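You operate a simulated robot arm through the tools that you are given. There is no shell and no other tool. Be economical: measure what you need, move in short steps, check, and stop when the job is done.

The job below is to be done with a simulated robot arm. You get a single attempt, and the scene is never put back.

TASK
Chill the trolley's earlier-dated tray on shelf D32 at 3 C.
Fine: push the shelf home, shut the door, wait till the display shows 3 C and the tray bears its cold mark; the other tray stays.
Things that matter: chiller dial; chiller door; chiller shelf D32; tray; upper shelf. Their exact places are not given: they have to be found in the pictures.

Only the result counts: the job must be done as asked and must still hold three seconds after the hand-in. Knocking over, shifting, dropping, spilling or breaking anything else fails it.

THE ROBOT
A 7-joint arm with a two-finger gripper on a trunk, on a base that drives. Base frame: it is fixed to the floor where the robot stands at the start and does not move with it; the origin is under the middle of the robot, x ahead of it, y to its left, z up. Readings come in mm, degrees, newtons and seconds.
With the tool pointing down near the work surface it reaches from about 300 to 740 mm from the robot's upright axis, wherever it stands. Its first joint turns from -166.0 to 166.0 degrees. Places, roughly: chiller dial [1000, -100, 1000]; chiller door [1100, 300, 1000]; chiller shelf D32 [1400, 200, 900]; tray [1250, -500, 750]; upper shelf [1400, 200, 900]. Payload 2.94 kg.
Tool frame: the origin (TCP) lies between the finger pads and is the grasp point; the fingertips stand 30 mm ahead of it; z points along the fingers, y is the line along which they close. The gripper opens to 138 mm. The gripper's body begins 109 mm behind the TCP.
Orientation is that of the tool frame in the base frame, as [roll, pitch, yaw] about the fixed x, y, z axes, in that order (R = Rz(yaw) Ry(pitch) Rx(roll)). With the fingers straight down and closing along the base's y, the tool's x points along the base's -x, its y along +y and its z along -z.

THE INTERFACE
- The arm moves only by the tool drive_tool. Its argument "targets" is a list of rows, each an object (a shift or turn left out is 0, a gripper value left out holds the last) with "translation": the shift along the tool's x, y, z in mm, a list of three; "turn": the turn, a rotation vector about the tool's x, y, z in rad, a list of three; "fingers": the gripper command, from -1 (shut) to 1 (fully open), values between in proportion. In form: [{"translation": [x, y, z], "turn": [rx, ry, rz], "fingers": fingers}, ...]. A call has 1 to 10 rows; each row shifts and turns the commanded pose from where the row before left it, along the tool's axes as they then stand. A row lasts 0.2 s, in which the tool goes at most 50 mm and 8.6 degrees; a call with a longer step from one row to the next is refused whole, and so is a gripper value outside its range. Where a pose cannot be reached the arm comes as near as it can. A force on the tool above 50 N (or 10 N above the force at the start of the call, whichever is more), or a blocked arm, ends the call early, and 0.2 s more pass. Each finger halts on what it meets, pressing with about 33 N; the grip force reading is that of the motor and also rises with nothing between the fingers. The clock runs only during rows and for 0.2 s after the last one: add rows that do not move to give the fingers time. It gives the time, the measured TCP pose, the force on the tool (base axes), the opening and the grip force at its end, in the units of the frame above (readings bear some noise), with the torque about the TCP (base axes, N m) and any sound that the robot's microphone picked up.
- Cameras (640 x 400 px; columns grow to the right, rows downward): "scene" is now at [11.3, 128.9, 1390.3]; the picture's right is [-0.06, -1.00, 0.00], its down [-0.51, 0.03, -0.86] and it looks along [0.86, -0.05, -0.51] (base axes); focal length 287 px, centre (320, 200). "wrist" rides on the gripper at [71, 19, -146] in the tool frame; the picture's right is [-0.26, 0.97, 0.00], its down [-0.85, -0.23, -0.48] and it looks along [-0.46, -0.12, 0.88] (tool axes); focal length 280 px, centre (320, 200).
- get_image(camera): a new picture of that camera. The clock stands still meanwhile.
- lift_body(by): slides the trunk up (or, below 0, down) by that many mm; the arm and the scene camera ride with it, the base frame stays. It gives what a move gives, with no picture.
- drive_base(legs): drives the robot by 1 to 6 legs, each [ahead, left, turn to the left] in mm, mm and degrees, along the robot's own axes; the way and the turn of a leg run together, so that a leg with both is an arc; at most 1500 mm and 180 degrees a leg. The arm and the cameras ride along, it lands a little off, and it stops where it bumps. It gives what a move gives.
- head_to(pan, tilt): turns the head with the scene camera to pan (to the left, within 86 degrees either way) and tilt (down, from -29 to 69), counted from straight ahead of the robot. It gives what a move gives.
- locate(camera, pixels): there is no depth. For up to 12 entries [column, row, z] of the newest picture of that camera ("zoom" is the newest enlarged one), the place [x, y] in the base frame at which the ray of that pixel passes the height z, good to about 3 mm. The clock stands still meanwhile.
- zoom(camera, box): a new picture of the part [left, top, right, bottom] of that camera's present view, enlarged. The clock stands still meanwhile.
- sign_off(): hands the job in; it is judged then, once.

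Go step by step. Measure first, check grasps and placings, and put right what went wrong. The budget is 80 turns and 60 pictures, counting those below and the enlarged ones. Unless the task says otherwise, let go and move clear before handing in, and close with one line.

The tools are called after "Call:" as a command line: name --argument value ..., lists and objects as JSON in quotes. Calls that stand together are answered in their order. drive_tool: Moves the arm, as the interface text tells. Its arguments: {"type":"object","properties":{"targets":{"type":"array","items":{"type":"object","properties":{"translation":{"type":"array","items":{"type":"number"}},"turn":{"type":"array","items":{"type":"number"}},"fingers":{"type":"number"}}}}},"required":["targets"]} The other tools are called the same way: lift_body (by) slides the trunk up or down; drive_base (legs) drives the base; head_to (pan, tilt) turns the head that bears the scene camera; get_image (camera) takes a picture; locate (camera, pixels) gives the place at which the rays of pixels pass given heights; zoom (camera, box) takes an enlarged picture of a part of a camera's view; sign_off () hands the job in.

At the start:

```text
t: 0.0
ee_pos: [406.2, 144.7, 1128.2]
tcp_rot: [-180.0, 0.0, 180.0]
force: [-0.6, -0.2, -0.6]
moment: [-0.01, 0.0, -0.02]
finger_gap: 138.1
gripper_force: 0.1
trunk travel left (down, up): [-225.0, 229.0]
robot x, y, heading: [3.6, -0.1, 0.0]
head pan, tilt: [-3.3, 30.5]
```

scene: 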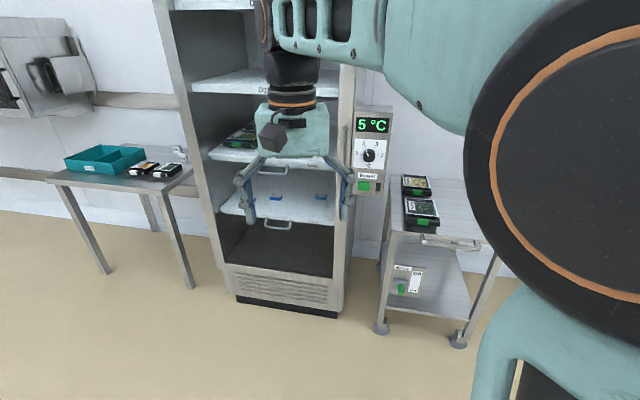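
wrist: 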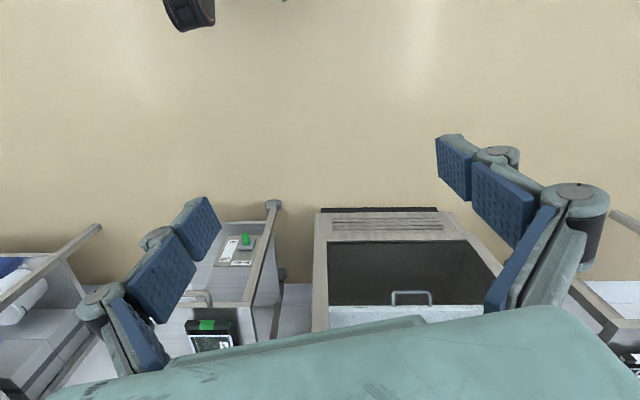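

The scene shows the open chiller in the middle, the dial at about (369,155), and a trolley on the right with two trays at about (416,185) and (421,213). I'll zoom in on these.

Call:
zoom --camera "scene" --box '[340, 90, 500, 340]'

Call:
zoom --camera "scene" --box '[150, 0, 400, 320]'

Call:
zoom --camera "scene" --box '[395, 165, 455, 240]'

```text
1.60 times, centred on (420, 215) of scene
```

zoom: 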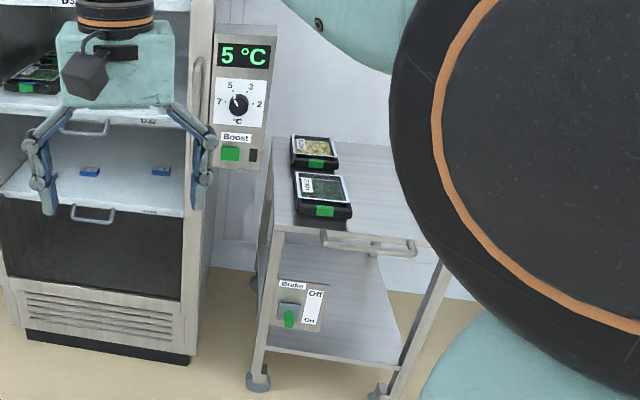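

```text
1.25 times, centred on (275, 160) of scene
```

zoom: 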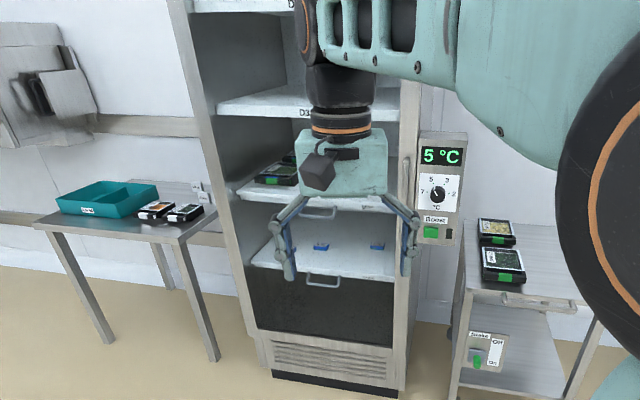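

```text
5.33 times, centred on (425, 202) of scene
```

zoom: 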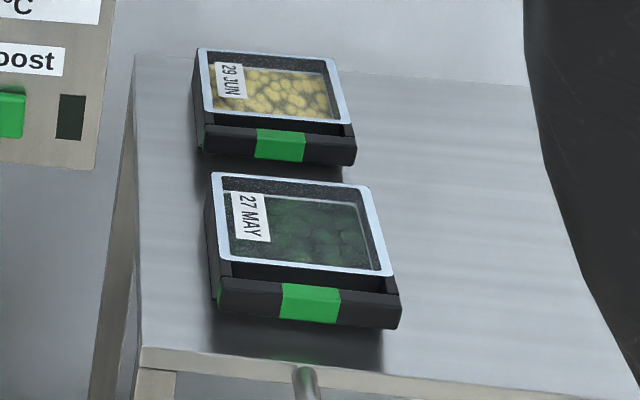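

The front tray reads 27 MAY and the back one 29 JUN, so the front tray is the target. Next I'll read the shelf labels, the brake and the door.

Call:
zoom --camera "scene" --box '[200, 100, 360, 240]'

Call:
zoom --camera "scene" --box '[340, 95, 400, 205]'

Call:
zoom --camera "scene" --box '[380, 255, 430, 305]'

Call:
head_to --pan 10 --tilt 15

Call:
get_image --camera "scene"

```text
2.86 times, centred on (280, 170) of scene
```

zoom: 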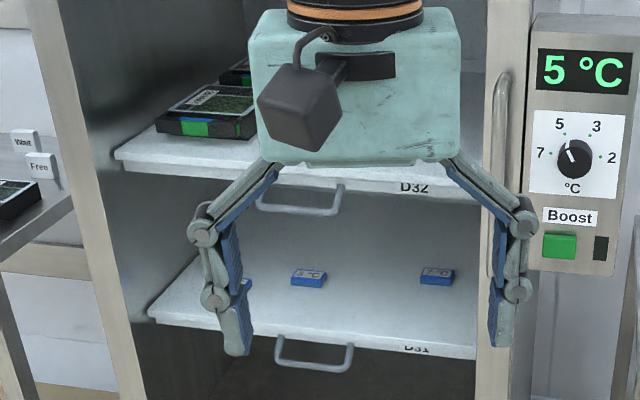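

```text
3.64 times, centred on (370, 150) of scene
```

zoom: 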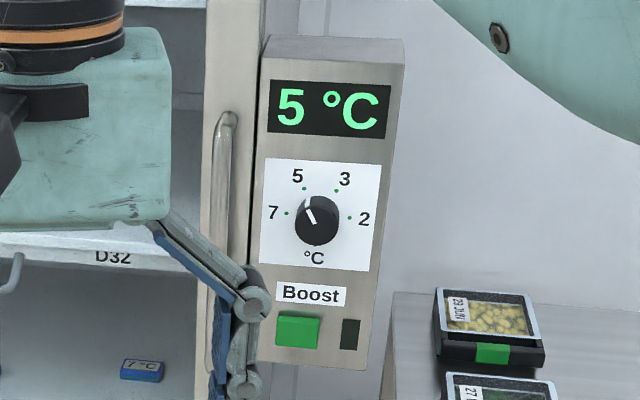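

```text
8.00 times, centred on (405, 280) of scene
```

zoom: 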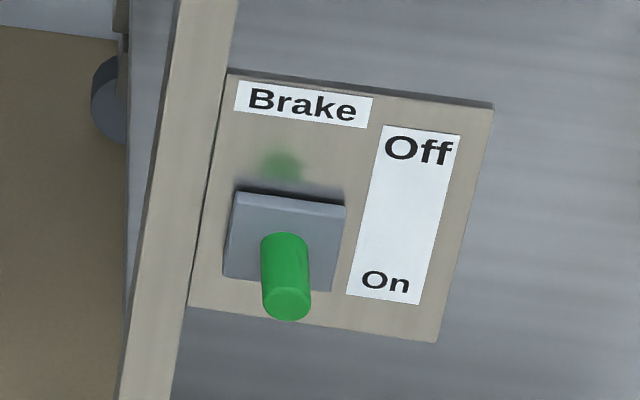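

```text
t: 0.8
ee_pos: [407.1, 143.6, 1128.7]
tcp_rot: [-180.0, 0.0, 180.0]
force: [-0.8, -0.4, 0.4]
moment: [-0.05, -0.01, 0.0]
finger_gap: 137.9
gripper_force: 0.1
trunk travel left (down, up): [-225.0, 229.0]
robot x, y, heading: [0.1, -1.0, 0.1]
head pan, tilt: [10.0, 15.0]
```

```text
51 pictures are left
```

scene: 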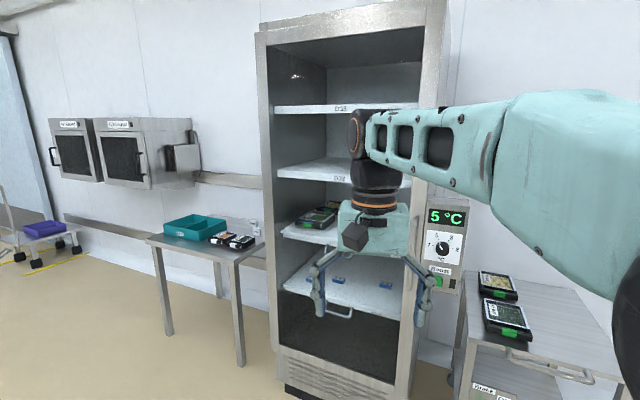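

The brake looks on, the dial is at 5, and D32 already holds trays at its left. I can't yet tell how the door is built, so I'll zoom in there.

Call:
zoom --camera "scene" --box '[240, 0, 470, 144]'

Call:
zoom --camera "scene" --box '[240, 180, 480, 400]'

```text
2.78 times, centred on (355, 72) of scene
```

zoom: 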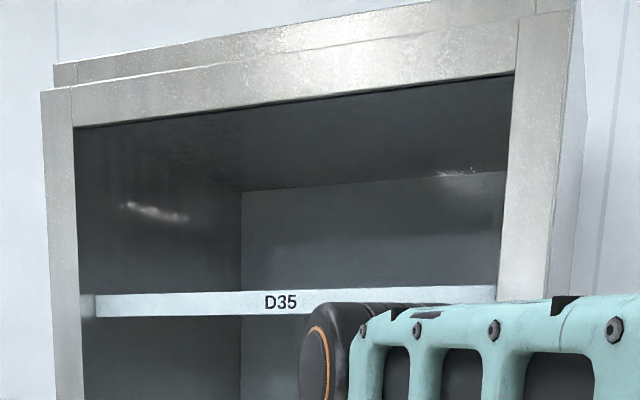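

```text
1.82 times, centred on (360, 290) of scene
```

zoom: 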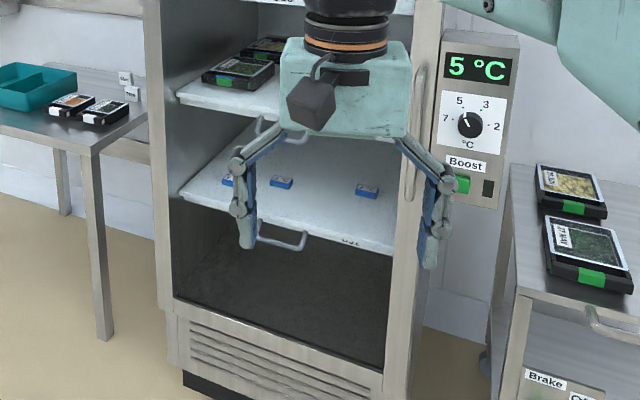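

This is a closed glass door with its handle at the right (about (346,150) in the first picture). I estimate the handle at (1000,-23,1013) and the knob at (1000,-110,990). I'll drive closer, then turn the tool to point forward.

Call:
drive_base --legs '[[300, -100, 0]]'

Call:
drive_tool --targets '[{"turn": [0, -0.15, 0]}, {"turn": [0, -0.15, 0]}, {"turn": [0, -0.15, 0]}, {"turn": [0, -0.15, 0]}, {"turn": [0, -0.15, 0]}, {"turn": [0, -0.15, 0]}, {"turn": [0, -0.15, 0]}, {"turn": [0, -0.15, 0]}, {"turn": [0, -0.15, 0]}, {"turn": [0, -0.15, 0]}]'

Call:
drive_tool --targets '[{"turn": [0, -0.07, 0]}, {}, {}]'

Call:
head_to --pan -10 --tilt 30

Call:
get_image --camera "scene"

Call:
get_image --camera "wrist"

```text
t: 2.9
ee_pos: [714.6, 40.8, 1128.8]
tcp_rot: [180.0, 0.0, 179.6]
force: [0.1, -0.5, 0.1]
moment: [-0.01, -0.01, -0.02]
finger_gap: 137.9
gripper_force: 0.1
trunk travel left (down, up): [-225.0, 229.0]
robot x, y, heading: [303.6, -99.3, -0.3]
head pan, tilt: [10.0, 15.0]
```

```text
t: 3.9
ee_pos: [734.0, 33.0, 1047.3]
tcp_rot: [-176.7, 19.2, 179.7]
force: [1.4, -0.1, 0.4]
moment: [-0.01, -0.01, 0.03]
finger_gap: 138.1
gripper_force: 0.0
trunk travel left (down, up): [-225.0, 229.0]
robot x, y, heading: [307.9, -100.9, -0.1]
head pan, tilt: [10.0, 15.0]
stopped in row 4: the arm was blocked; the commanded pose is now the measured one
```

```text
t: 4.7
ee_pos: [735.3, 27.4, 1033.7]
tcp_rot: [-176.1, 21.5, 179.1]
force: [-0.3, -0.7, 0.1]
moment: [-0.04, -0.01, -0.01]
finger_gap: 138.0
gripper_force: 0.0
trunk travel left (down, up): [-225.0, 229.0]
robot x, y, heading: [306.8, -99.1, -0.4]
head pan, tilt: [10.0, 15.0]
```

```text
t: 5.5
ee_pos: [735.7, 28.0, 1036.2]
tcp_rot: [-176.3, 21.8, 179.1]
force: [0.0, 0.2, 1.1]
moment: [0.02, -0.01, -0.04]
finger_gap: 138.2
gripper_force: 0.1
trunk travel left (down, up): [-225.0, 229.0]
robot x, y, heading: [303.1, -101.8, -0.6]
head pan, tilt: [-10.0, 30.0]
```

```text
48 pictures are left
```

scene: 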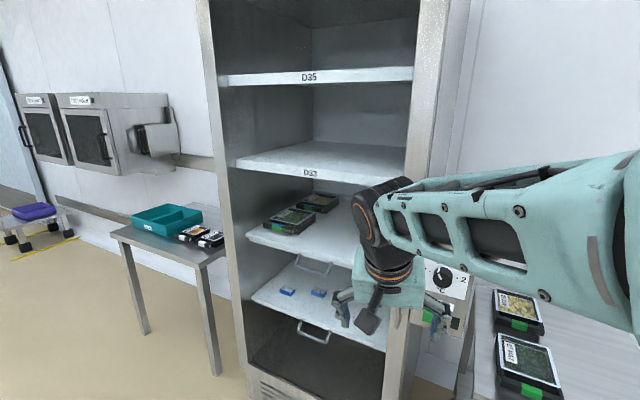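

```text
47 pictures are left
```

wrist: 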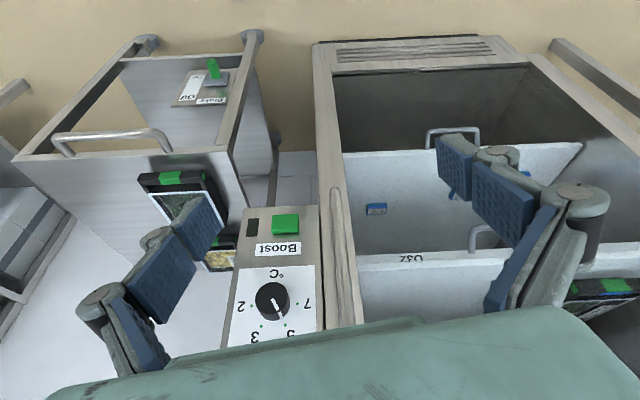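

The arm blocked because a forward-pointing pose so close in puts the wrist too near the body. I'll extend forward while pitching.

Call:
drive_tool --targets '[{"translation": [-28, 0, 11]}, {"translation": [-28, 0, 11]}, {"translation": [-28, 0, 11]}, {"translation": [-7, 0, 3], "turn": [0, -0.12, 0]}, {"translation": [-7, 0, 4], "turn": [0, -0.12, 0]}, {"translation": [-6.5, 0, 4.5], "turn": [0, -0.12, 0]}, {"translation": [-6, 0, 5], "turn": [0, -0.12, 0]}, {"translation": [-5, 0, 6], "turn": [0, -0.12, 0]}]'

Call:
drive_tool --targets '[{"translation": [-4.5, 0, 6.5], "turn": [0, -0.12, 0]}, {"translation": [-4, 0, 7], "turn": [0, -0.12, 0]}, {"translation": [-3, 0, 7], "turn": [0, -0.12, 0]}, {"translation": [-2, 0, 8], "turn": [0, -0.12, 0]}, {"translation": [-1, 0, 8], "turn": [0, -0.12, 0]}]'

```text
t: 7.3
ee_pos: [859.8, 32.7, 1051.7]
tcp_rot: [-174.3, 57.8, -176.4]
force: [-0.1, -0.2, -0.7]
moment: [0.02, 0.01, -0.01]
finger_gap: 138.1
gripper_force: 0.0
trunk travel left (down, up): [-225.0, 229.0]
robot x, y, heading: [305.3, -100.6, -0.0]
head pan, tilt: [-10.0, 30.0]
```

```text
t: 8.5
ee_pos: [902.1, 33.1, 1054.8]
tcp_rot: [-51.7, 86.0, -53.0]
force: [0.2, 0.2, -0.1]
moment: [-0.03, 0.02, 0.01]
finger_gap: 138.1
gripper_force: 0.0
trunk travel left (down, up): [-225.0, 229.0]
robot x, y, heading: [307.6, -103.5, -0.4]
head pan, tilt: [-10.0, 30.0]
```

The tool is now level and pointing forward. I'll take pictures to measure the knob and the handle.

Call:
drive_tool --targets '[{"turn": [0, 0.043, 0.055]}, {}]'

Call:
head_to --pan -15 --tilt 35

Call:
get_image --camera "scene"

Call:
get_image --camera "wrist"

```text
t: 9.1
ee_pos: [902.4, 30.1, 1054.7]
tcp_rot: [148.9, 89.8, 147.6]
force: [-0.5, 0.0, 0.4]
moment: [0.0, -0.02, -0.04]
finger_gap: 138.2
gripper_force: 0.1
trunk travel left (down, up): [-225.0, 229.0]
robot x, y, heading: [307.2, -102.9, -0.2]
head pan, tilt: [-10.0, 30.0]
```

```text
t: 9.8
ee_pos: [901.1, 31.5, 1055.0]
tcp_rot: [158.9, 89.7, 157.6]
force: [0.1, 0.3, 0.3]
moment: [0.0, -0.01, -0.03]
finger_gap: 138.1
gripper_force: 0.0
trunk travel left (down, up): [-225.0, 229.0]
robot x, y, heading: [304.5, -101.5, -0.2]
head pan, tilt: [-15.0, 35.0]
```

```text
46 pictures are left
```

scene: 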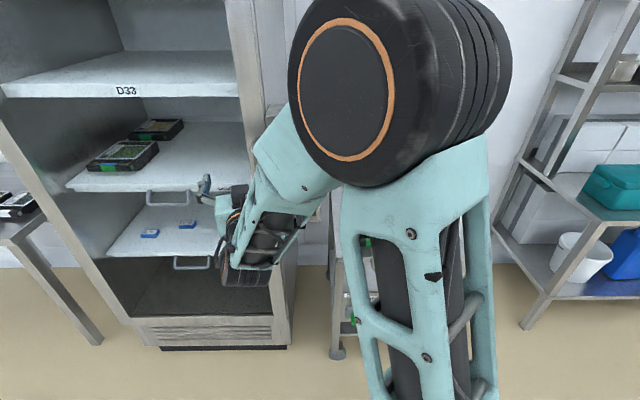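

```text
45 pictures are left
```

wrist: 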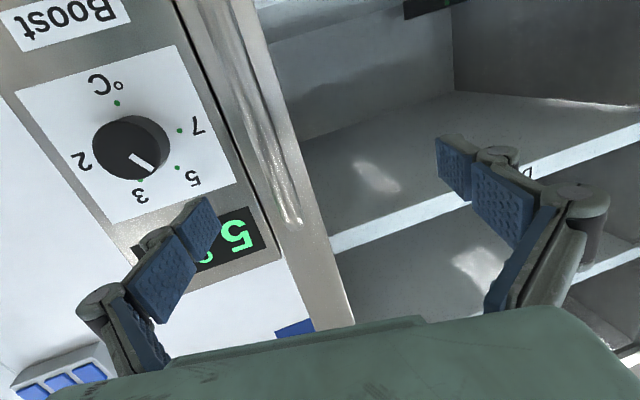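

The wrist view shows the knob at (130,147) and the top of the handle at (293,218). I'll get the rays from locate and compare them with my triangulation.

Call:
locate --camera "wrist" --pixels '[[130, 147, 1005], [130, 147, 1015], [117, 103, 1000], [140, 180, 1020], [293, 218, 1095], [293, 218, 1105], [225, 60, 1030], [225, 60, 1050]]'

Call:
drive_tool --targets '[{"translation": [0, -40, -10]}, {"translation": [0, -40, -10]}, {"translation": [15, -40, -10]}, {"translation": [15, 0, 0]}, {"translation": [15, 0, 0]}, {}]'

Call:
get_image --camera "wrist"

```text
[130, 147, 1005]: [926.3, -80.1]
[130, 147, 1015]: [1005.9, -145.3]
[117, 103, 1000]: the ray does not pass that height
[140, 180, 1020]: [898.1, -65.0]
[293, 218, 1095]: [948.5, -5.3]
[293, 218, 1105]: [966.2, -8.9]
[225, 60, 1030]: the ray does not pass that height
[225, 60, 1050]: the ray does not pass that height
```

```text
t: 11.2
ee_pos: [879.6, -46.9, 1025.0]
tcp_rot: [171.8, 89.7, 170.2]
force: [0.0, 0.1, -0.5]
moment: [0.0, -0.02, -0.03]
finger_gap: 138.0
gripper_force: 0.0
out of reach, approached as far as the arm can: row 3
trunk travel left (down, up): [-225.0, 229.0]
robot x, y, heading: [306.3, -101.9, -0.3]
head pan, tilt: [-15.0, 35.0]
```

```text
44 pictures are left
```

wrist: 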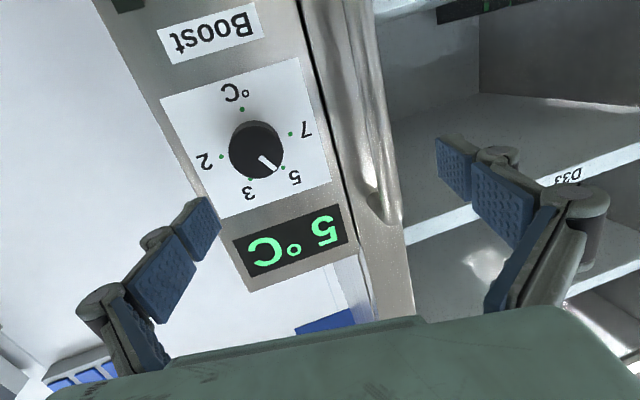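

Call:
locate --camera "wrist" --pixels '[[257, 150, 1000], [257, 150, 1010], [257, 150, 1020], [242, 109, 1000], [280, 168, 1020], [370, 205, 1090], [370, 205, 1110]]'

Call:
zoom --camera "wrist" --box '[150, 60, 430, 300]'

```text
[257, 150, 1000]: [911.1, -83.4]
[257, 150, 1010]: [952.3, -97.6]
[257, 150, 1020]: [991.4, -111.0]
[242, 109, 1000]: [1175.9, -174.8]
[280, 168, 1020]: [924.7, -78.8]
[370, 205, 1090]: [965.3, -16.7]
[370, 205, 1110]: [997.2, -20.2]
```

```text
1.67 times, centred on (290, 180) of wrist
```

zoom: 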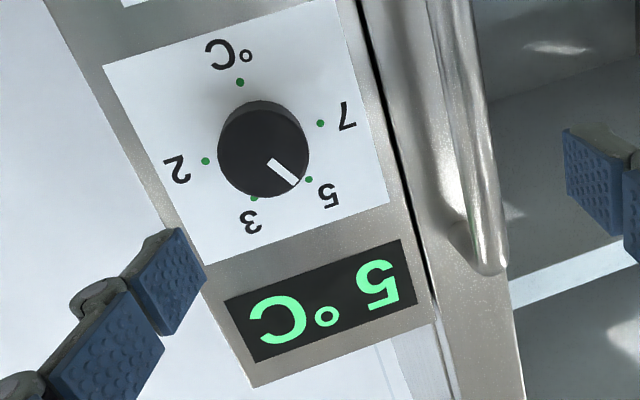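

Triangulating the two rays puts the knob face at about x=947, y=-96, z=1008. I'll narrow the fingers to clear the handle, centre on the knob and check.

Call:
drive_tool --targets '[{"translation": [0, 0, 20], "fingers": 0.16}, {"translation": [9, -25, 0]}, {"translation": [8, -24, 0]}, {}, {}]'

Call:
get_image --camera "wrist"

```text
t: 12.4
ee_pos: [898.3, -43.7, 1026.9]
tcp_rot: [168.7, 89.8, 167.1]
force: [-1.3, 0.8, 0.1]
moment: [0.0, -0.03, 0.0]
finger_gap: 80.3
gripper_force: 0.0
out of reach, approached as far as the arm can: row 1, 2, 3
trunk travel left (down, up): [-225.0, 229.0]
robot x, y, heading: [307.0, -100.7, -0.3]
head pan, tilt: [-15.0, 35.0]
```

```text
42 pictures are left
```

wrist: 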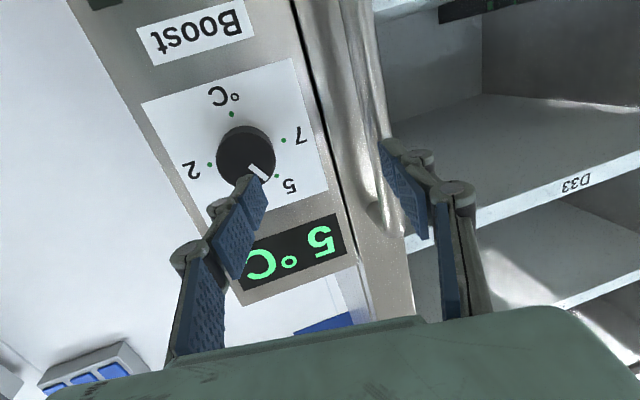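

The lateral move is out of reach in this folded configuration. I'll back the base off 120 mm and extend the arm again.

Call:
drive_base --legs '[[-120, 0, 0]]'

Call:
drive_tool --targets '[{"translation": [0, 0, 30]}, {"translation": [0, 0, 30]}, {"translation": [0, 0, 30]}, {"translation": [0, 0, 30]}, {"translation": [6, -17, 0]}, {"translation": [6, -17, 0]}, {"translation": [6, -17, 0]}, {}]'

```text
t: 13.6
ee_pos: [777.1, -42.7, 1026.1]
tcp_rot: [168.1, 89.7, 166.3]
force: [-0.5, 1.3, -0.1]
moment: [0.01, 0.02, -0.01]
finger_gap: 80.0
gripper_force: 0.0
trunk travel left (down, up): [-225.0, 229.0]
robot x, y, heading: [181.5, -103.6, -0.2]
head pan, tilt: [-15.0, 35.0]
```

```text
t: 15.4
ee_pos: [871.5, -38.3, 1040.1]
tcp_rot: [169.4, 89.5, 167.1]
force: [0.3, -0.7, -0.3]
moment: [0.01, -0.03, -0.03]
finger_gap: 79.7
gripper_force: 0.1
out of reach, approached as far as the arm can: row 2, 3, 4, 5, 6, 7
trunk travel left (down, up): [-225.0, 229.0]
robot x, y, heading: [185.5, -101.8, -0.3]
head pan, tilt: [-15.0, 35.0]
```

I'm at the far edge here, and the limit appears when the target sits to the robot's right. I'll retract a bit and move the base right, so the knob lies to its left.

Call:
drive_tool --targets '[{"translation": [0, 0, -40]}, {"translation": [0, 0, -40]}, {"translation": [0, 0, -30]}, {}]'

Call:
drive_base --legs '[[130, -110, 0]]'

Call:
drive_tool --targets '[{"translation": [8, 12, 0]}, {"translation": [8, 12, 0]}, {"translation": [8, 12, 0]}, {"translation": [8, 12, 0]}, {}]'

```text
t: 16.4
ee_pos: [762.5, -33.2, 1038.5]
tcp_rot: [166.4, 89.6, 164.7]
force: [-0.5, -0.3, -0.5]
moment: [0.03, -0.01, -0.02]
finger_gap: 79.9
gripper_force: 0.0
trunk travel left (down, up): [-225.0, 229.0]
robot x, y, heading: [182.1, -104.5, -0.1]
head pan, tilt: [-15.0, 35.0]
```

```text
t: 18.0
ee_pos: [890.4, -139.1, 1040.5]
tcp_rot: [168.4, 89.8, 167.0]
force: [-0.3, 1.3, -0.3]
moment: [0.01, -0.02, 0.01]
finger_gap: 80.1
gripper_force: 0.0
trunk travel left (down, up): [-225.0, 229.0]
robot x, y, heading: [313.2, -208.4, 0.1]
head pan, tilt: [-15.0, 35.0]
```

```text
t: 19.2
ee_pos: [890.9, -93.5, 1006.9]
tcp_rot: [171.3, 89.7, 169.9]
force: [-0.3, -0.3, 0.2]
moment: [0.04, -0.02, 0.02]
finger_gap: 80.2
gripper_force: 0.0
trunk travel left (down, up): [-225.0, 229.0]
robot x, y, heading: [313.6, -211.0, 0.2]
head pan, tilt: [-15.0, 35.0]
```

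That worked: the TCP is now at (891,-93.5,1007), in front of the knob. I'll check with the wrist camera.

Call:
get_image --camera "wrist"

```text
41 pictures are left
```

wrist: 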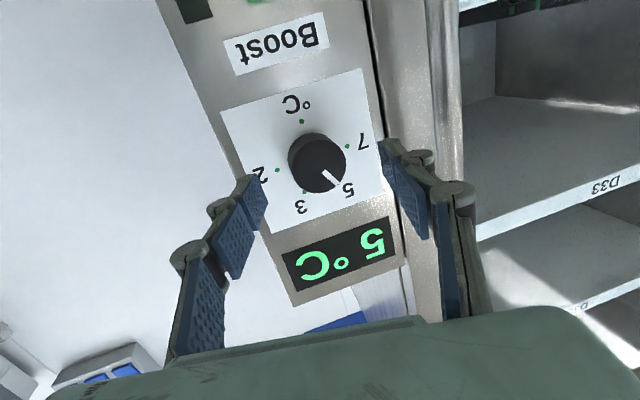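

Call:
locate --camera "wrist" --pixels '[[318, 165, 1000], [318, 165, 1010], [318, 165, 1020]]'

```text
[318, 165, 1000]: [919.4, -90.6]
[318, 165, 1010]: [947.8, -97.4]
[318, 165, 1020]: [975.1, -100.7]
```

All three rays agree that the knob is at about (948,-97,1009). I'll move forward 42 mm, centre, and close.

Call:
drive_tool --targets '[{"translation": [-2, -3, 12]}, {"translation": [0, 0, 12]}, {"translation": [0, 0, 10]}, {"translation": [0, 0, 8]}, {"fingers": -1}, {"fingers": -1}, {}, {}]'

Call:
get_image --camera "wrist"

```text
t: 21.0
ee_pos: [928.7, -96.6, 1009.7]
tcp_rot: [153.4, 89.9, 151.9]
force: [-33.5, -9.4, -2.9]
moment: [-0.17, -0.4, -1.61]
finger_gap: 44.5
gripper_force: 46.0
trunk travel left (down, up): [-225.0, 229.0]
robot x, y, heading: [314.4, -211.4, 0.1]
head pan, tilt: [-15.0, 35.0]
```

```text
40 pictures are left
```

wrist: 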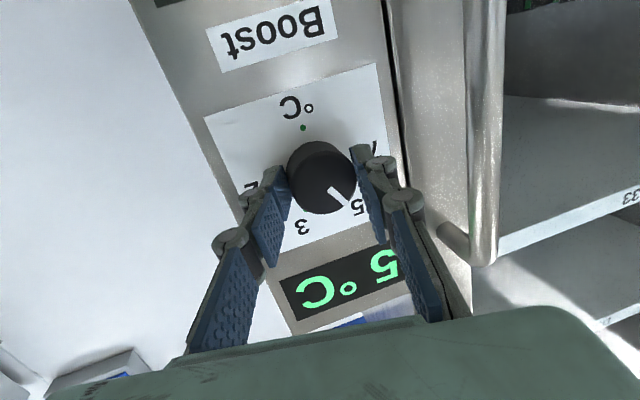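

The knob is gripped (gap 44.5 mm), but the tips press on the panel with 33 N. I'll ease back 5 mm and turn about +50° clockwise.

Call:
drive_tool --targets '[{"translation": [0, 0, -5]}, {"turn": [0, 0, 0.145]}, {"turn": [0, 0, 0.145]}, {"turn": [0, 0, 0.145]}, {"turn": [0, 0, 0.145]}, {"turn": [0, 0, 0.145]}, {"turn": [0, 0, 0.148]}, {}]'

Call:
get_image --camera "wrist"

```text
t: 22.8
ee_pos: [927.9, -96.0, 1009.8]
tcp_rot: [91.8, 39.8, 89.0]
force: [-5.2, -20.0, -17.2]
moment: [0.11, 0.68, -0.62]
finger_gap: 42.1
gripper_force: 44.8
out of reach, approached as far as the arm can: row 7
trunk travel left (down, up): [-225.0, 229.0]
robot x, y, heading: [310.2, -212.4, 0.0]
head pan, tilt: [-15.0, 35.0]
```

```text
39 pictures are left
```

wrist: 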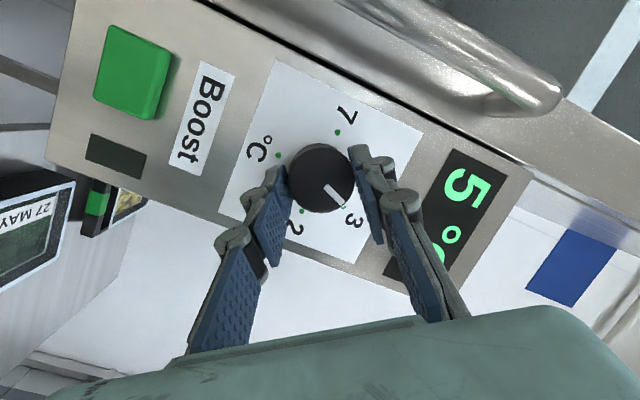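

The pointer now meets the 3 dot at (344,208). I'll release, back off and confirm.

Call:
drive_tool --targets '[{"fingers": 0.0}, {}, {"translation": [0, 0, -15]}, {"translation": [0, 0, -20]}, {"translation": [0, 0, -20]}, {}]'

Call:
drive_tool --targets '[{"turn": [0, 0, -0.145]}, {"turn": [0, 0, -0.145]}, {"turn": [0, 0, -0.145]}, {"turn": [0, 0, -0.145]}, {"turn": [0, 0, -0.145]}, {"turn": [0, 0, -0.12]}, {}]'

Call:
get_image --camera "wrist"

```text
t: 24.2
ee_pos: [871.6, -91.1, 1017.6]
tcp_rot: [90.4, 39.9, 88.8]
force: [-0.6, -0.2, 0.0]
moment: [-0.02, -0.01, 0.0]
finger_gap: 69.1
gripper_force: 0.0
trunk travel left (down, up): [-225.0, 229.0]
robot x, y, heading: [311.6, -212.4, 0.1]
head pan, tilt: [-15.0, 35.0]
```

```text
t: 25.8
ee_pos: [871.0, -89.9, 1015.6]
tcp_rot: [101.3, 88.3, 99.8]
force: [-0.3, -0.7, -0.4]
moment: [0.04, 0.02, -0.01]
finger_gap: 69.1
gripper_force: 0.0
trunk travel left (down, up): [-225.0, 229.0]
robot x, y, heading: [314.6, -211.0, 0.2]
head pan, tilt: [-15.0, 35.0]
```

```text
38 pictures are left
```

wrist: 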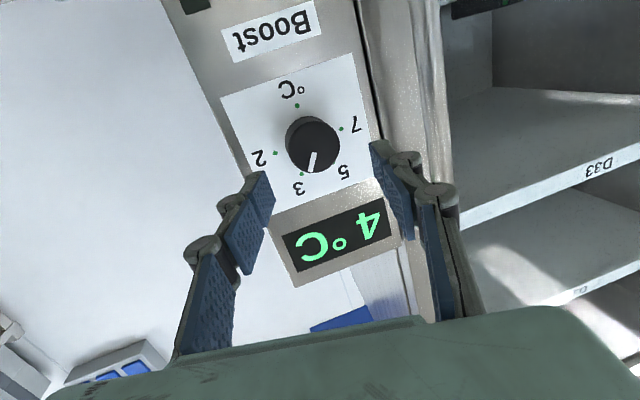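

The pointer sits on 3 and the display has already fallen to 4. Next is the door: I'll line up with the vertical handle bar at y≈-11.

Call:
drive_tool --targets '[{"translation": [6, 20, 0]}, {"translation": [6, 20, 0]}, {"translation": [6, 20, 0]}, {"translation": [6, 20, 0]}, {}]'

Call:
get_image --camera "wrist"

```text
t: 27.0
ee_pos: [875.5, -9.6, 993.8]
tcp_rot: [101.1, 88.2, 99.6]
force: [-0.4, -0.5, -0.3]
moment: [-0.02, 0.0, -0.01]
finger_gap: 69.0
gripper_force: 0.0
trunk travel left (down, up): [-225.0, 229.0]
robot x, y, heading: [310.6, -211.2, 0.2]
head pan, tilt: [-15.0, 35.0]
```

```text
37 pictures are left
```

wrist: 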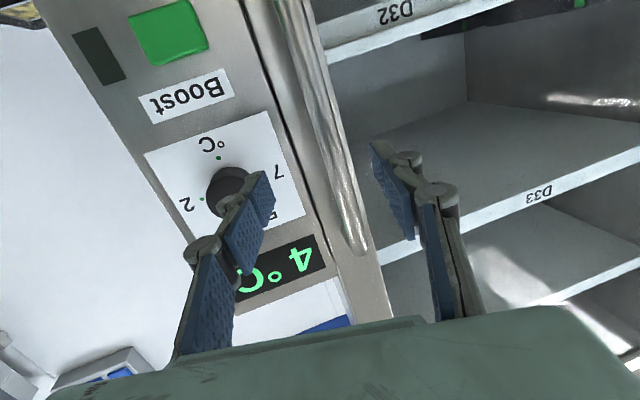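

Call:
locate --camera "wrist" --pixels '[[337, 165, 990], [337, 165, 1000], [337, 165, 1010], [310, 60, 950], [310, 60, 960], [352, 225, 1040], [352, 225, 1050]]'

```text
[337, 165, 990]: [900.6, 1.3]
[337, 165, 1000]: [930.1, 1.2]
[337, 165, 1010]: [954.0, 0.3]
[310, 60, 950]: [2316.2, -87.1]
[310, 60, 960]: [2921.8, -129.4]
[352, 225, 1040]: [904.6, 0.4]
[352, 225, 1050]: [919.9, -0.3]
```

The bar stands at y≈0, x≈938. I'll centre on it, advance about 58 mm and grip.

Call:
drive_tool --targets '[{"translation": [0, 9, 0]}, {"translation": [0, 0, 16]}, {"translation": [0, 0, 16]}, {"translation": [0, 0, 14]}, {"translation": [0, 0, 12]}, {"fingers": -1}, {}, {}, {}]'

Call:
get_image --camera "wrist"

```text
t: 29.0
ee_pos: [931.8, -0.3, 993.8]
tcp_rot: [100.0, 88.4, 98.6]
force: [2.0, 4.9, 2.0]
moment: [-1.09, 0.12, 0.07]
finger_gap: 17.1
gripper_force: 42.9
trunk travel left (down, up): [-225.0, 229.0]
robot x, y, heading: [313.7, -207.8, 0.4]
head pan, tilt: [-15.0, 35.0]
```

```text
36 pictures are left
```

wrist: 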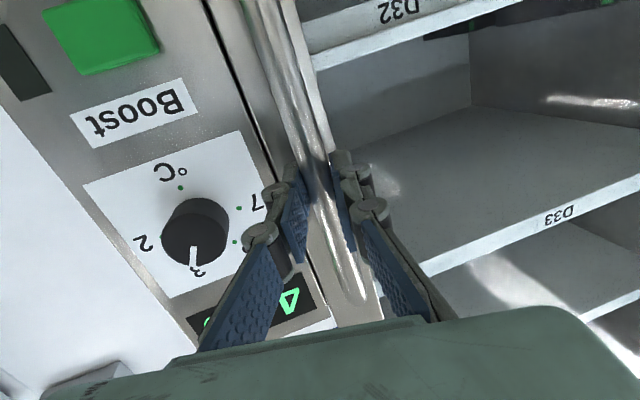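

The bar is gripped (gap 17 mm). I'll pull the door open by backing the base along the door's arc, starting with a short step.

Call:
drive_base --legs '[[-45, 2, 0], [-45, 6, 0]]'

Call:
get_image --camera "wrist"

```text
t: 30.1
ee_pos: [882.0, 18.1, 994.9]
tcp_rot: [106.2, 88.1, 107.2]
force: [2.9, 3.0, -4.0]
moment: [-1.17, -0.06, 0.14]
finger_gap: 17.3
gripper_force: 42.9
trunk travel left (down, up): [-225.0, 229.0]
robot x, y, heading: [268.0, -207.5, 0.2]
head pan, tilt: [-15.0, 35.0]
stopped in leg 1: the force on the tool passed its limit at 53 N (the readings are from after the stop); the commanded pose is now the measured one
```

```text
35 pictures are left
```

wrist: 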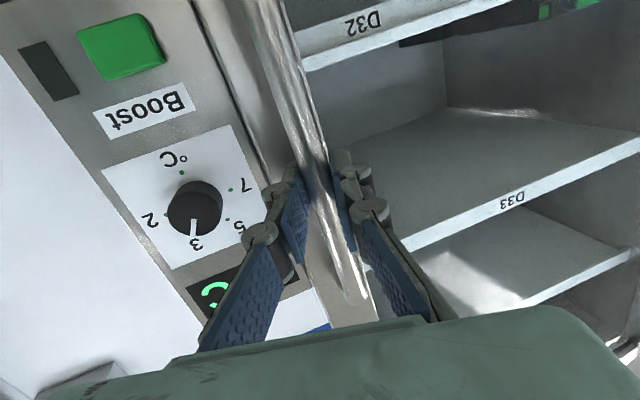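

The door has started to open; the TCP moved 50 mm back and 18 mm left. The stop was probably the seal breaking free, so I'll keep pulling with more leftward motion.

Call:
drive_base --legs '[[-45, 11, 0], [-45, 15, 0]]'

```text
t: 31.3
ee_pos: [830.5, 44.7, 993.9]
tcp_rot: [108.5, 88.1, 111.0]
force: [2.5, 5.4, -7.2]
moment: [-1.11, 0.2, 0.18]
finger_gap: 17.4
gripper_force: 43.1
trunk travel left (down, up): [-225.0, 229.0]
robot x, y, heading: [220.6, -195.3, 0.4]
head pan, tilt: [-15.0, 35.0]
stopped in leg 2: the force on the tool passed its limit at 55 N (the readings are from after the stop); the commanded pose is now the measured one
```

The path is consistent with an arc whose hinge lies further back, near (1088,490). I'll follow that tangent.

Call:
drive_base --legs '[[-42, 26, 0], [-40, 29, 0]]'

Call:
get_image --camera "scene"

```text
t: 32.8
ee_pos: [749.1, 98.3, 994.2]
tcp_rot: [104.7, 87.8, 107.0]
force: [9.6, 11.6, -9.7]
moment: [-1.06, 0.0, 0.09]
finger_gap: 17.2
gripper_force: 43.0
trunk travel left (down, up): [-225.0, 229.0]
robot x, y, heading: [138.4, -139.8, 0.3]
head pan, tilt: [-15.0, 35.0]
```

```text
34 pictures are left
```

scene: 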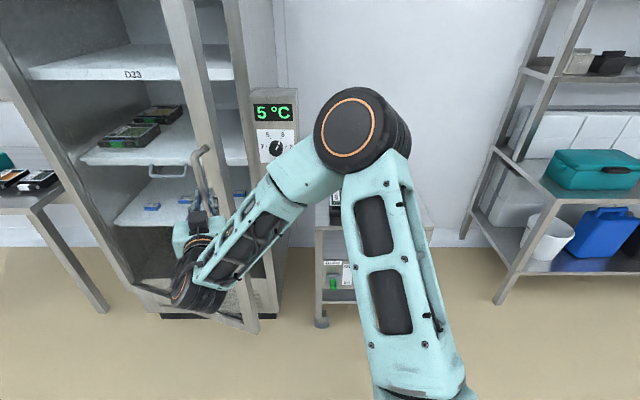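

The door is swinging open cleanly with low forces. I'll keep following the arc.

Call:
drive_base --legs '[[-38, 33, 0], [-35, 36, 0], [-32, 39, 0]]'

```text
t: 35.0
ee_pos: [643.8, 206.0, 994.9]
tcp_rot: [105.0, 87.9, 107.2]
force: [0.5, 0.8, -11.0]
moment: [-1.03, -0.14, 0.03]
finger_gap: 17.5
gripper_force: 43.0
trunk travel left (down, up): [-225.0, 229.0]
robot x, y, heading: [30.5, -34.4, 0.3]
head pan, tilt: [-15.0, 35.0]
```

The door is open about 35° with no force on the tool. I'll let go, pull clear of the bar, go round to the inner side of the door edge and push it wide.

Call:
drive_tool --targets '[{"fingers": 0.0}, {}, {}, {"translation": [0, 0, -25]}, {"translation": [0, 0, -30]}, {"translation": [0, 0, -5]}]'

Call:
drive_base --legs '[[-40, 0, 0], [0, -170, 0]]'

Call:
head_to --pan 15 --tilt 30

Call:
get_image --camera "scene"

```text
t: 36.4
ee_pos: [582.0, 200.1, 995.5]
tcp_rot: [103.1, 87.9, 105.2]
force: [0.2, 0.1, -0.4]
moment: [0.01, -0.03, 0.04]
finger_gap: 69.0
gripper_force: 0.1
trunk travel left (down, up): [-225.0, 229.0]
robot x, y, heading: [29.3, -33.9, 0.4]
head pan, tilt: [-15.0, 35.0]
```

```text
t: 39.0
ee_pos: [544.9, 30.5, 997.0]
tcp_rot: [102.8, 87.8, 105.1]
force: [-0.7, 0.7, 0.7]
moment: [0.0, -0.03, 0.01]
finger_gap: 68.9
gripper_force: 0.0
trunk travel left (down, up): [-225.0, 229.0]
robot x, y, heading: [-8.6, -203.1, 0.3]
head pan, tilt: [-15.0, 35.0]
```

```text
t: 39.9
ee_pos: [544.0, 30.4, 996.9]
tcp_rot: [102.9, 87.9, 105.1]
force: [0.0, -0.1, -1.0]
moment: [-0.01, -0.01, -0.02]
finger_gap: 68.7
gripper_force: 0.1
trunk travel left (down, up): [-225.0, 229.0]
robot x, y, heading: [-5.2, -200.6, 0.4]
head pan, tilt: [15.0, 30.0]
```

```text
33 pictures are left
```

scene: 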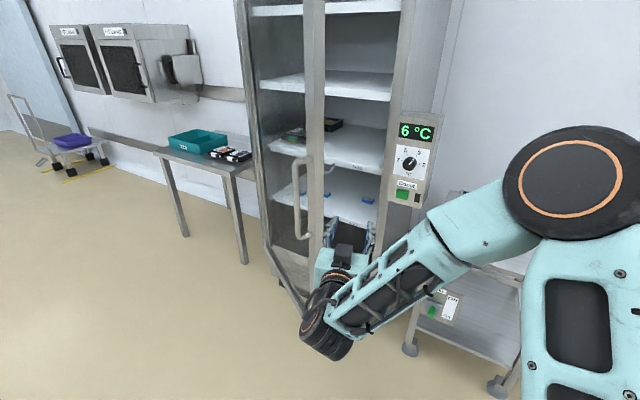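

The gripper is now to the right of the door edge at column ~318. I'll close the fingers, drive in past the edge, and sweep left.

Call:
drive_tool --targets '[{"fingers": -1}, {}, {}]'

Call:
drive_base --legs '[[210, 0, 0], [0, 200, 0]]'

Call:
get_image --camera "scene"

```text
t: 40.7
ee_pos: [543.5, 29.7, 997.1]
tcp_rot: [102.9, 87.9, 105.1]
force: [-0.5, 0.3, -0.2]
moment: [-0.02, -0.02, 0.0]
finger_gap: 0.2
gripper_force: 28.6
trunk travel left (down, up): [-225.0, 229.0]
robot x, y, heading: [-9.1, -199.4, 0.4]
head pan, tilt: [15.0, 30.0]
```

```text
t: 43.5
ee_pos: [750.3, 119.3, 993.3]
tcp_rot: [118.3, 88.0, 119.5]
force: [-0.4, -0.7, -0.1]
moment: [-0.02, 0.0, 0.06]
finger_gap: 0.0
gripper_force: 28.7
trunk travel left (down, up): [-225.0, 229.0]
robot x, y, heading: [199.6, -104.4, 0.1]
head pan, tilt: [15.0, 30.0]
stopped in leg 2: the force on the tool passed its limit at 66 N (the readings are from after the stop); the commanded pose is now the measured one
```

```text
32 pictures are left
```

scene: 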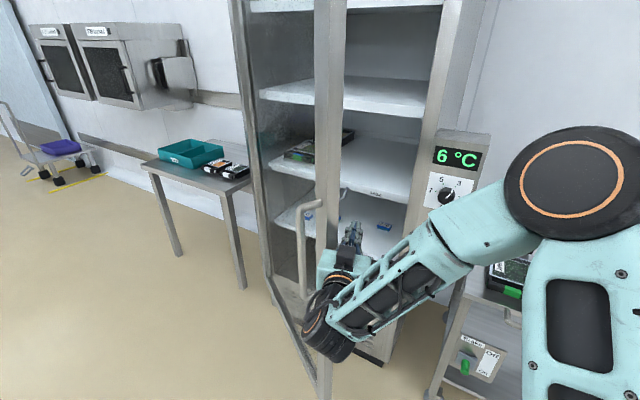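

The first touch tripped the force limit. I'll continue with a gentler push along the door's tangent.

Call:
drive_base --legs '[[-10, 20, 0], [-20, 40, 0], [-30, 80, 0]]'

```text
t: 44.9
ee_pos: [730.7, 151.1, 992.0]
tcp_rot: [127.4, 88.2, 128.3]
force: [0.5, 0.6, -0.4]
moment: [-0.01, -0.04, 0.0]
finger_gap: 0.0
gripper_force: 28.3
trunk travel left (down, up): [-225.0, 229.0]
robot x, y, heading: [179.4, -67.6, 0.1]
head pan, tilt: [15.0, 30.0]
stopped in leg 2: the force on the tool passed its limit at 56 N (the readings are from after the stop); the commanded pose is now the measured one
```

Base acceleration trips the limit, so I'll push more slowly with the arm.

Call:
drive_tool --targets '[{"translation": [0, 6, 0]}, {"translation": [0, 10, 0]}, {"translation": [0, 12, 0]}, {"translation": [0, 14, 0]}, {"translation": [0, 16, 0]}, {"translation": [0, 16, 0]}, {"translation": [0, 16, 0]}, {"translation": [0, 16, 0]}, {"translation": [0, 16, 0]}, {"translation": [0, 16, 0]}]'

Call:
get_image --camera "scene"

```text
t: 45.9
ee_pos: [724.8, 192.2, 993.2]
tcp_rot: [127.5, 88.3, 128.5]
force: [-24.8, -14.9, 9.9]
moment: [0.92, 0.35, 2.86]
finger_gap: 0.3
gripper_force: 27.9
trunk travel left (down, up): [-225.0, 229.0]
robot x, y, heading: [178.6, -69.0, 0.3]
head pan, tilt: [15.0, 30.0]
stopped in row 5: the force on the tool passed its limit at 60 N (the readings are from after the stop); the commanded pose is now the measured one
```

```text
31 pictures are left
```

scene: 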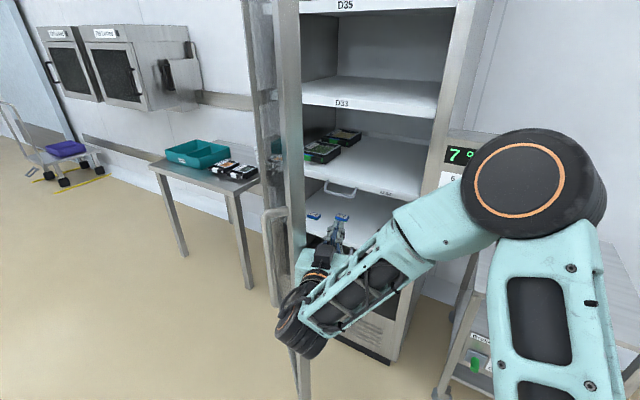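

Call:
get_image --camera "wrist"

```text
30 pictures are left
```

wrist: 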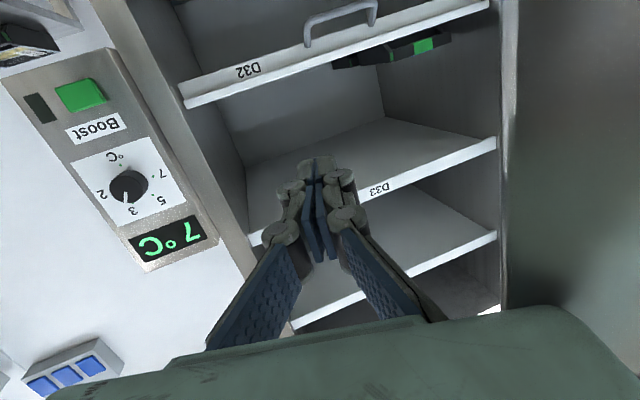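

The contact is at the right side of the gripper body against the door. I'll back the tool off a touch and push with many tiny base legs so the speed stays low.

Call:
drive_base --legs '[[0, 12, 0], [0, 12, 0], [0, 15, 0], [0, 15, 0], [0, 20, 0], [0, 20, 0]]'

```text
t: 46.7
ee_pos: [721.7, 194.5, 994.9]
tcp_rot: [123.1, 88.2, 124.1]
force: [-20.7, -12.8, 11.4]
moment: [0.93, 0.77, 2.41]
finger_gap: 0.3
gripper_force: 28.1
trunk travel left (down, up): [-225.0, 229.0]
robot x, y, heading: [179.1, -66.2, 0.1]
head pan, tilt: [15.0, 30.0]
stopped in leg 1: the force on the tool passed its limit at 56 N (the readings are from after the stop); the commanded pose is now the measured one
```

A steady force of (-21,-13) N suggests the gripper corner is caught on the door frame. I'll retract a bit and look at the door closely.

Call:
drive_tool --targets '[{"translation": [0, -10, -5]}, {"translation": [0, -10, -20]}, {"translation": [0, 0, -20]}, {}]'

Call:
zoom --camera "scene" --box '[230, 150, 430, 380]'

```text
t: 47.7
ee_pos: [679.4, 175.3, 990.5]
tcp_rot: [137.6, 88.3, 138.6]
force: [0.4, 0.2, -0.5]
moment: [0.01, 0.02, -0.01]
finger_gap: 0.1
gripper_force: 28.1
trunk travel left (down, up): [-225.0, 229.0]
robot x, y, heading: [180.3, -66.4, -0.0]
head pan, tilt: [15.0, 30.0]
```

```text
1.74 times, centred on (330, 265) of scene
```

zoom: 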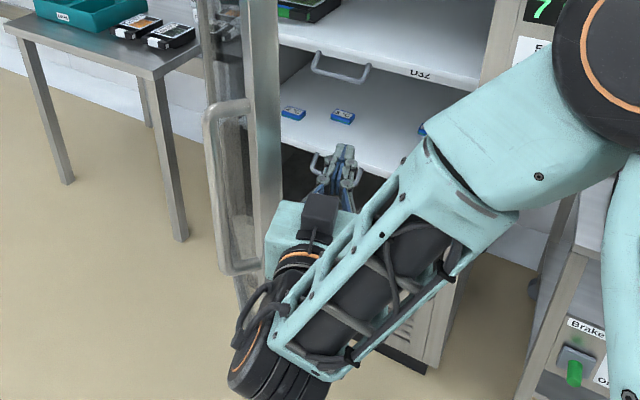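

Call:
locate --camera "zoom" --pixels '[[222, 108, 1104], [222, 270, 836], [268, 120, 1104], [268, 255, 900], [400, 84, 880], [400, 84, 900], [340, 75, 850], [340, 75, 870]]'

```text
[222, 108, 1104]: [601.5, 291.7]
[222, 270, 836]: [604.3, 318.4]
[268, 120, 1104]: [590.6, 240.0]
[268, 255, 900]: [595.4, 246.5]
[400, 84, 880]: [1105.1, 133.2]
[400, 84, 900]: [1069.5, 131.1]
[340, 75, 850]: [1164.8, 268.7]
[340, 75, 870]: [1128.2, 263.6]
```

By triangulation the bar is at (602,300), so the door is only about 46° open and the gripper was caught on its edge. I'll go round, yaw the tool to point left, and push the inner face with the fingertips.

Call:
drive_base --legs '[[0, -130, 0], [100, 0, 0]]'

Call:
drive_tool --targets '[{"turn": [-0.14, 0, 0]}, {"turn": [-0.14, 0, 0]}, {"turn": [-0.14, 0, 0]}, {"turn": [-0.14, 0, 0]}, {"turn": [-0.14, 0, 0]}, {"turn": [-0.14, 0, 0]}, {"turn": [-0.14, 0, 0]}, {"turn": [-0.14, 0, 0]}, {"turn": [-0.14, 0, 0]}, {}]'

Call:
get_image --camera "scene"

```text
t: 50.3
ee_pos: [782.1, 41.6, 990.9]
tcp_rot: [137.3, 88.3, 138.1]
force: [-0.5, 0.2, -0.4]
moment: [0.0, 0.0, 0.06]
finger_gap: 0.0
gripper_force: 28.4
trunk travel left (down, up): [-225.0, 229.0]
robot x, y, heading: [279.8, -201.5, 0.3]
head pan, tilt: [15.0, 30.0]
```

```text
t: 52.5
ee_pos: [755.2, 98.0, 999.0]
tcp_rot: [130.9, 88.2, 156.7]
force: [0.5, 0.8, -0.2]
moment: [0.03, -0.02, 0.04]
finger_gap: 0.0
gripper_force: 28.4
out of reach, approached as far as the arm can: row 3, 4, 5, 6, 7, 8, 9
trunk travel left (down, up): [-225.0, 229.0]
robot x, y, heading: [282.2, -198.3, -0.1]
head pan, tilt: [15.0, 30.0]
```

```text
28 pictures are left
```

scene: 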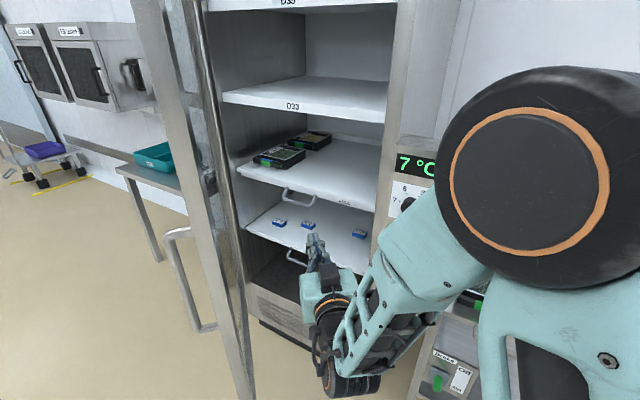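

The yaw stopped at about 26°. Sweeping by turning the base left moves the tool along the door's tangent, so I'll go deeper (90 mm) and then turn left in steps.

Call:
drive_base --legs '[[90, 0, 0], [0, 0, 4], [0, 0, 4], [0, 0, 4], [0, 0, 4], [0, 0, 4]]'

Call:
get_image --camera "scene"

```text
t: 55.8
ee_pos: [714.8, 244.9, 998.8]
tcp_rot: [131.1, 88.2, 176.8]
force: [-0.1, -0.5, 0.0]
moment: [-0.01, 0.03, 0.0]
finger_gap: 0.0
gripper_force: 28.1
trunk travel left (down, up): [-225.0, 229.0]
robot x, y, heading: [366.7, -199.1, 20.0]
head pan, tilt: [15.0, 30.0]
```

```text
27 pictures are left
```

scene: 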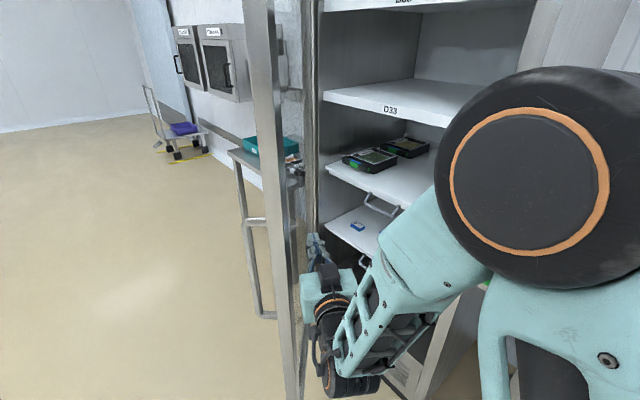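

No contact force yet, and the tool is now yawed 46° left. I'll continue by driving left in small legs.

Call:
drive_base --legs '[[0, 30, 0], [0, 30, 0], [0, 30, 0], [0, 30, 0], [0, 30, 0], [0, 30, 0]]'

Call:
get_image --camera "scene"

```text
t: 59.5
ee_pos: [653.3, 411.5, 998.4]
tcp_rot: [130.9, 88.1, 176.6]
force: [1.0, 0.5, 0.3]
moment: [-0.01, 0.03, 0.01]
finger_gap: 0.0
gripper_force: 28.3
trunk travel left (down, up): [-225.0, 229.0]
robot x, y, heading: [305.1, -26.6, 20.0]
head pan, tilt: [15.0, 30.0]
```

```text
26 pictures are left
```

scene: 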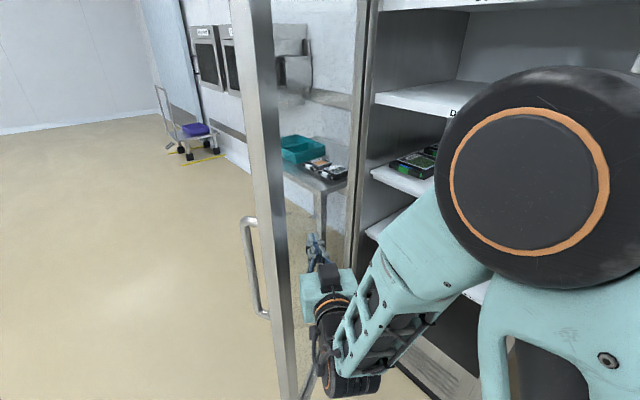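

Call:
drive_base --legs '[[0, 30, 0], [10, 30, 0], [10, 30, 0], [10, 30, 0], [10, 30, 0], [10, 30, 0]]'

Call:
get_image --camera "scene"

```text
t: 63.3
ee_pos: [639.8, 597.6, 998.2]
tcp_rot: [130.9, 88.3, 176.7]
force: [0.8, -0.4, 0.1]
moment: [-0.04, 0.02, 0.02]
finger_gap: 0.0
gripper_force: 27.9
trunk travel left (down, up): [-225.0, 229.0]
robot x, y, heading: [291.1, 156.3, 20.1]
head pan, tilt: [15.0, 30.0]
```

```text
25 pictures are left
```

scene: 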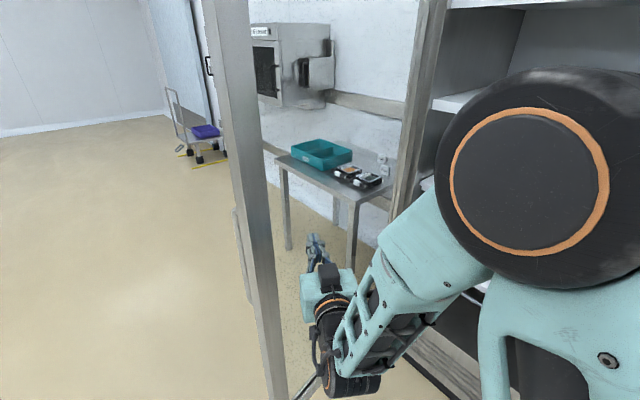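

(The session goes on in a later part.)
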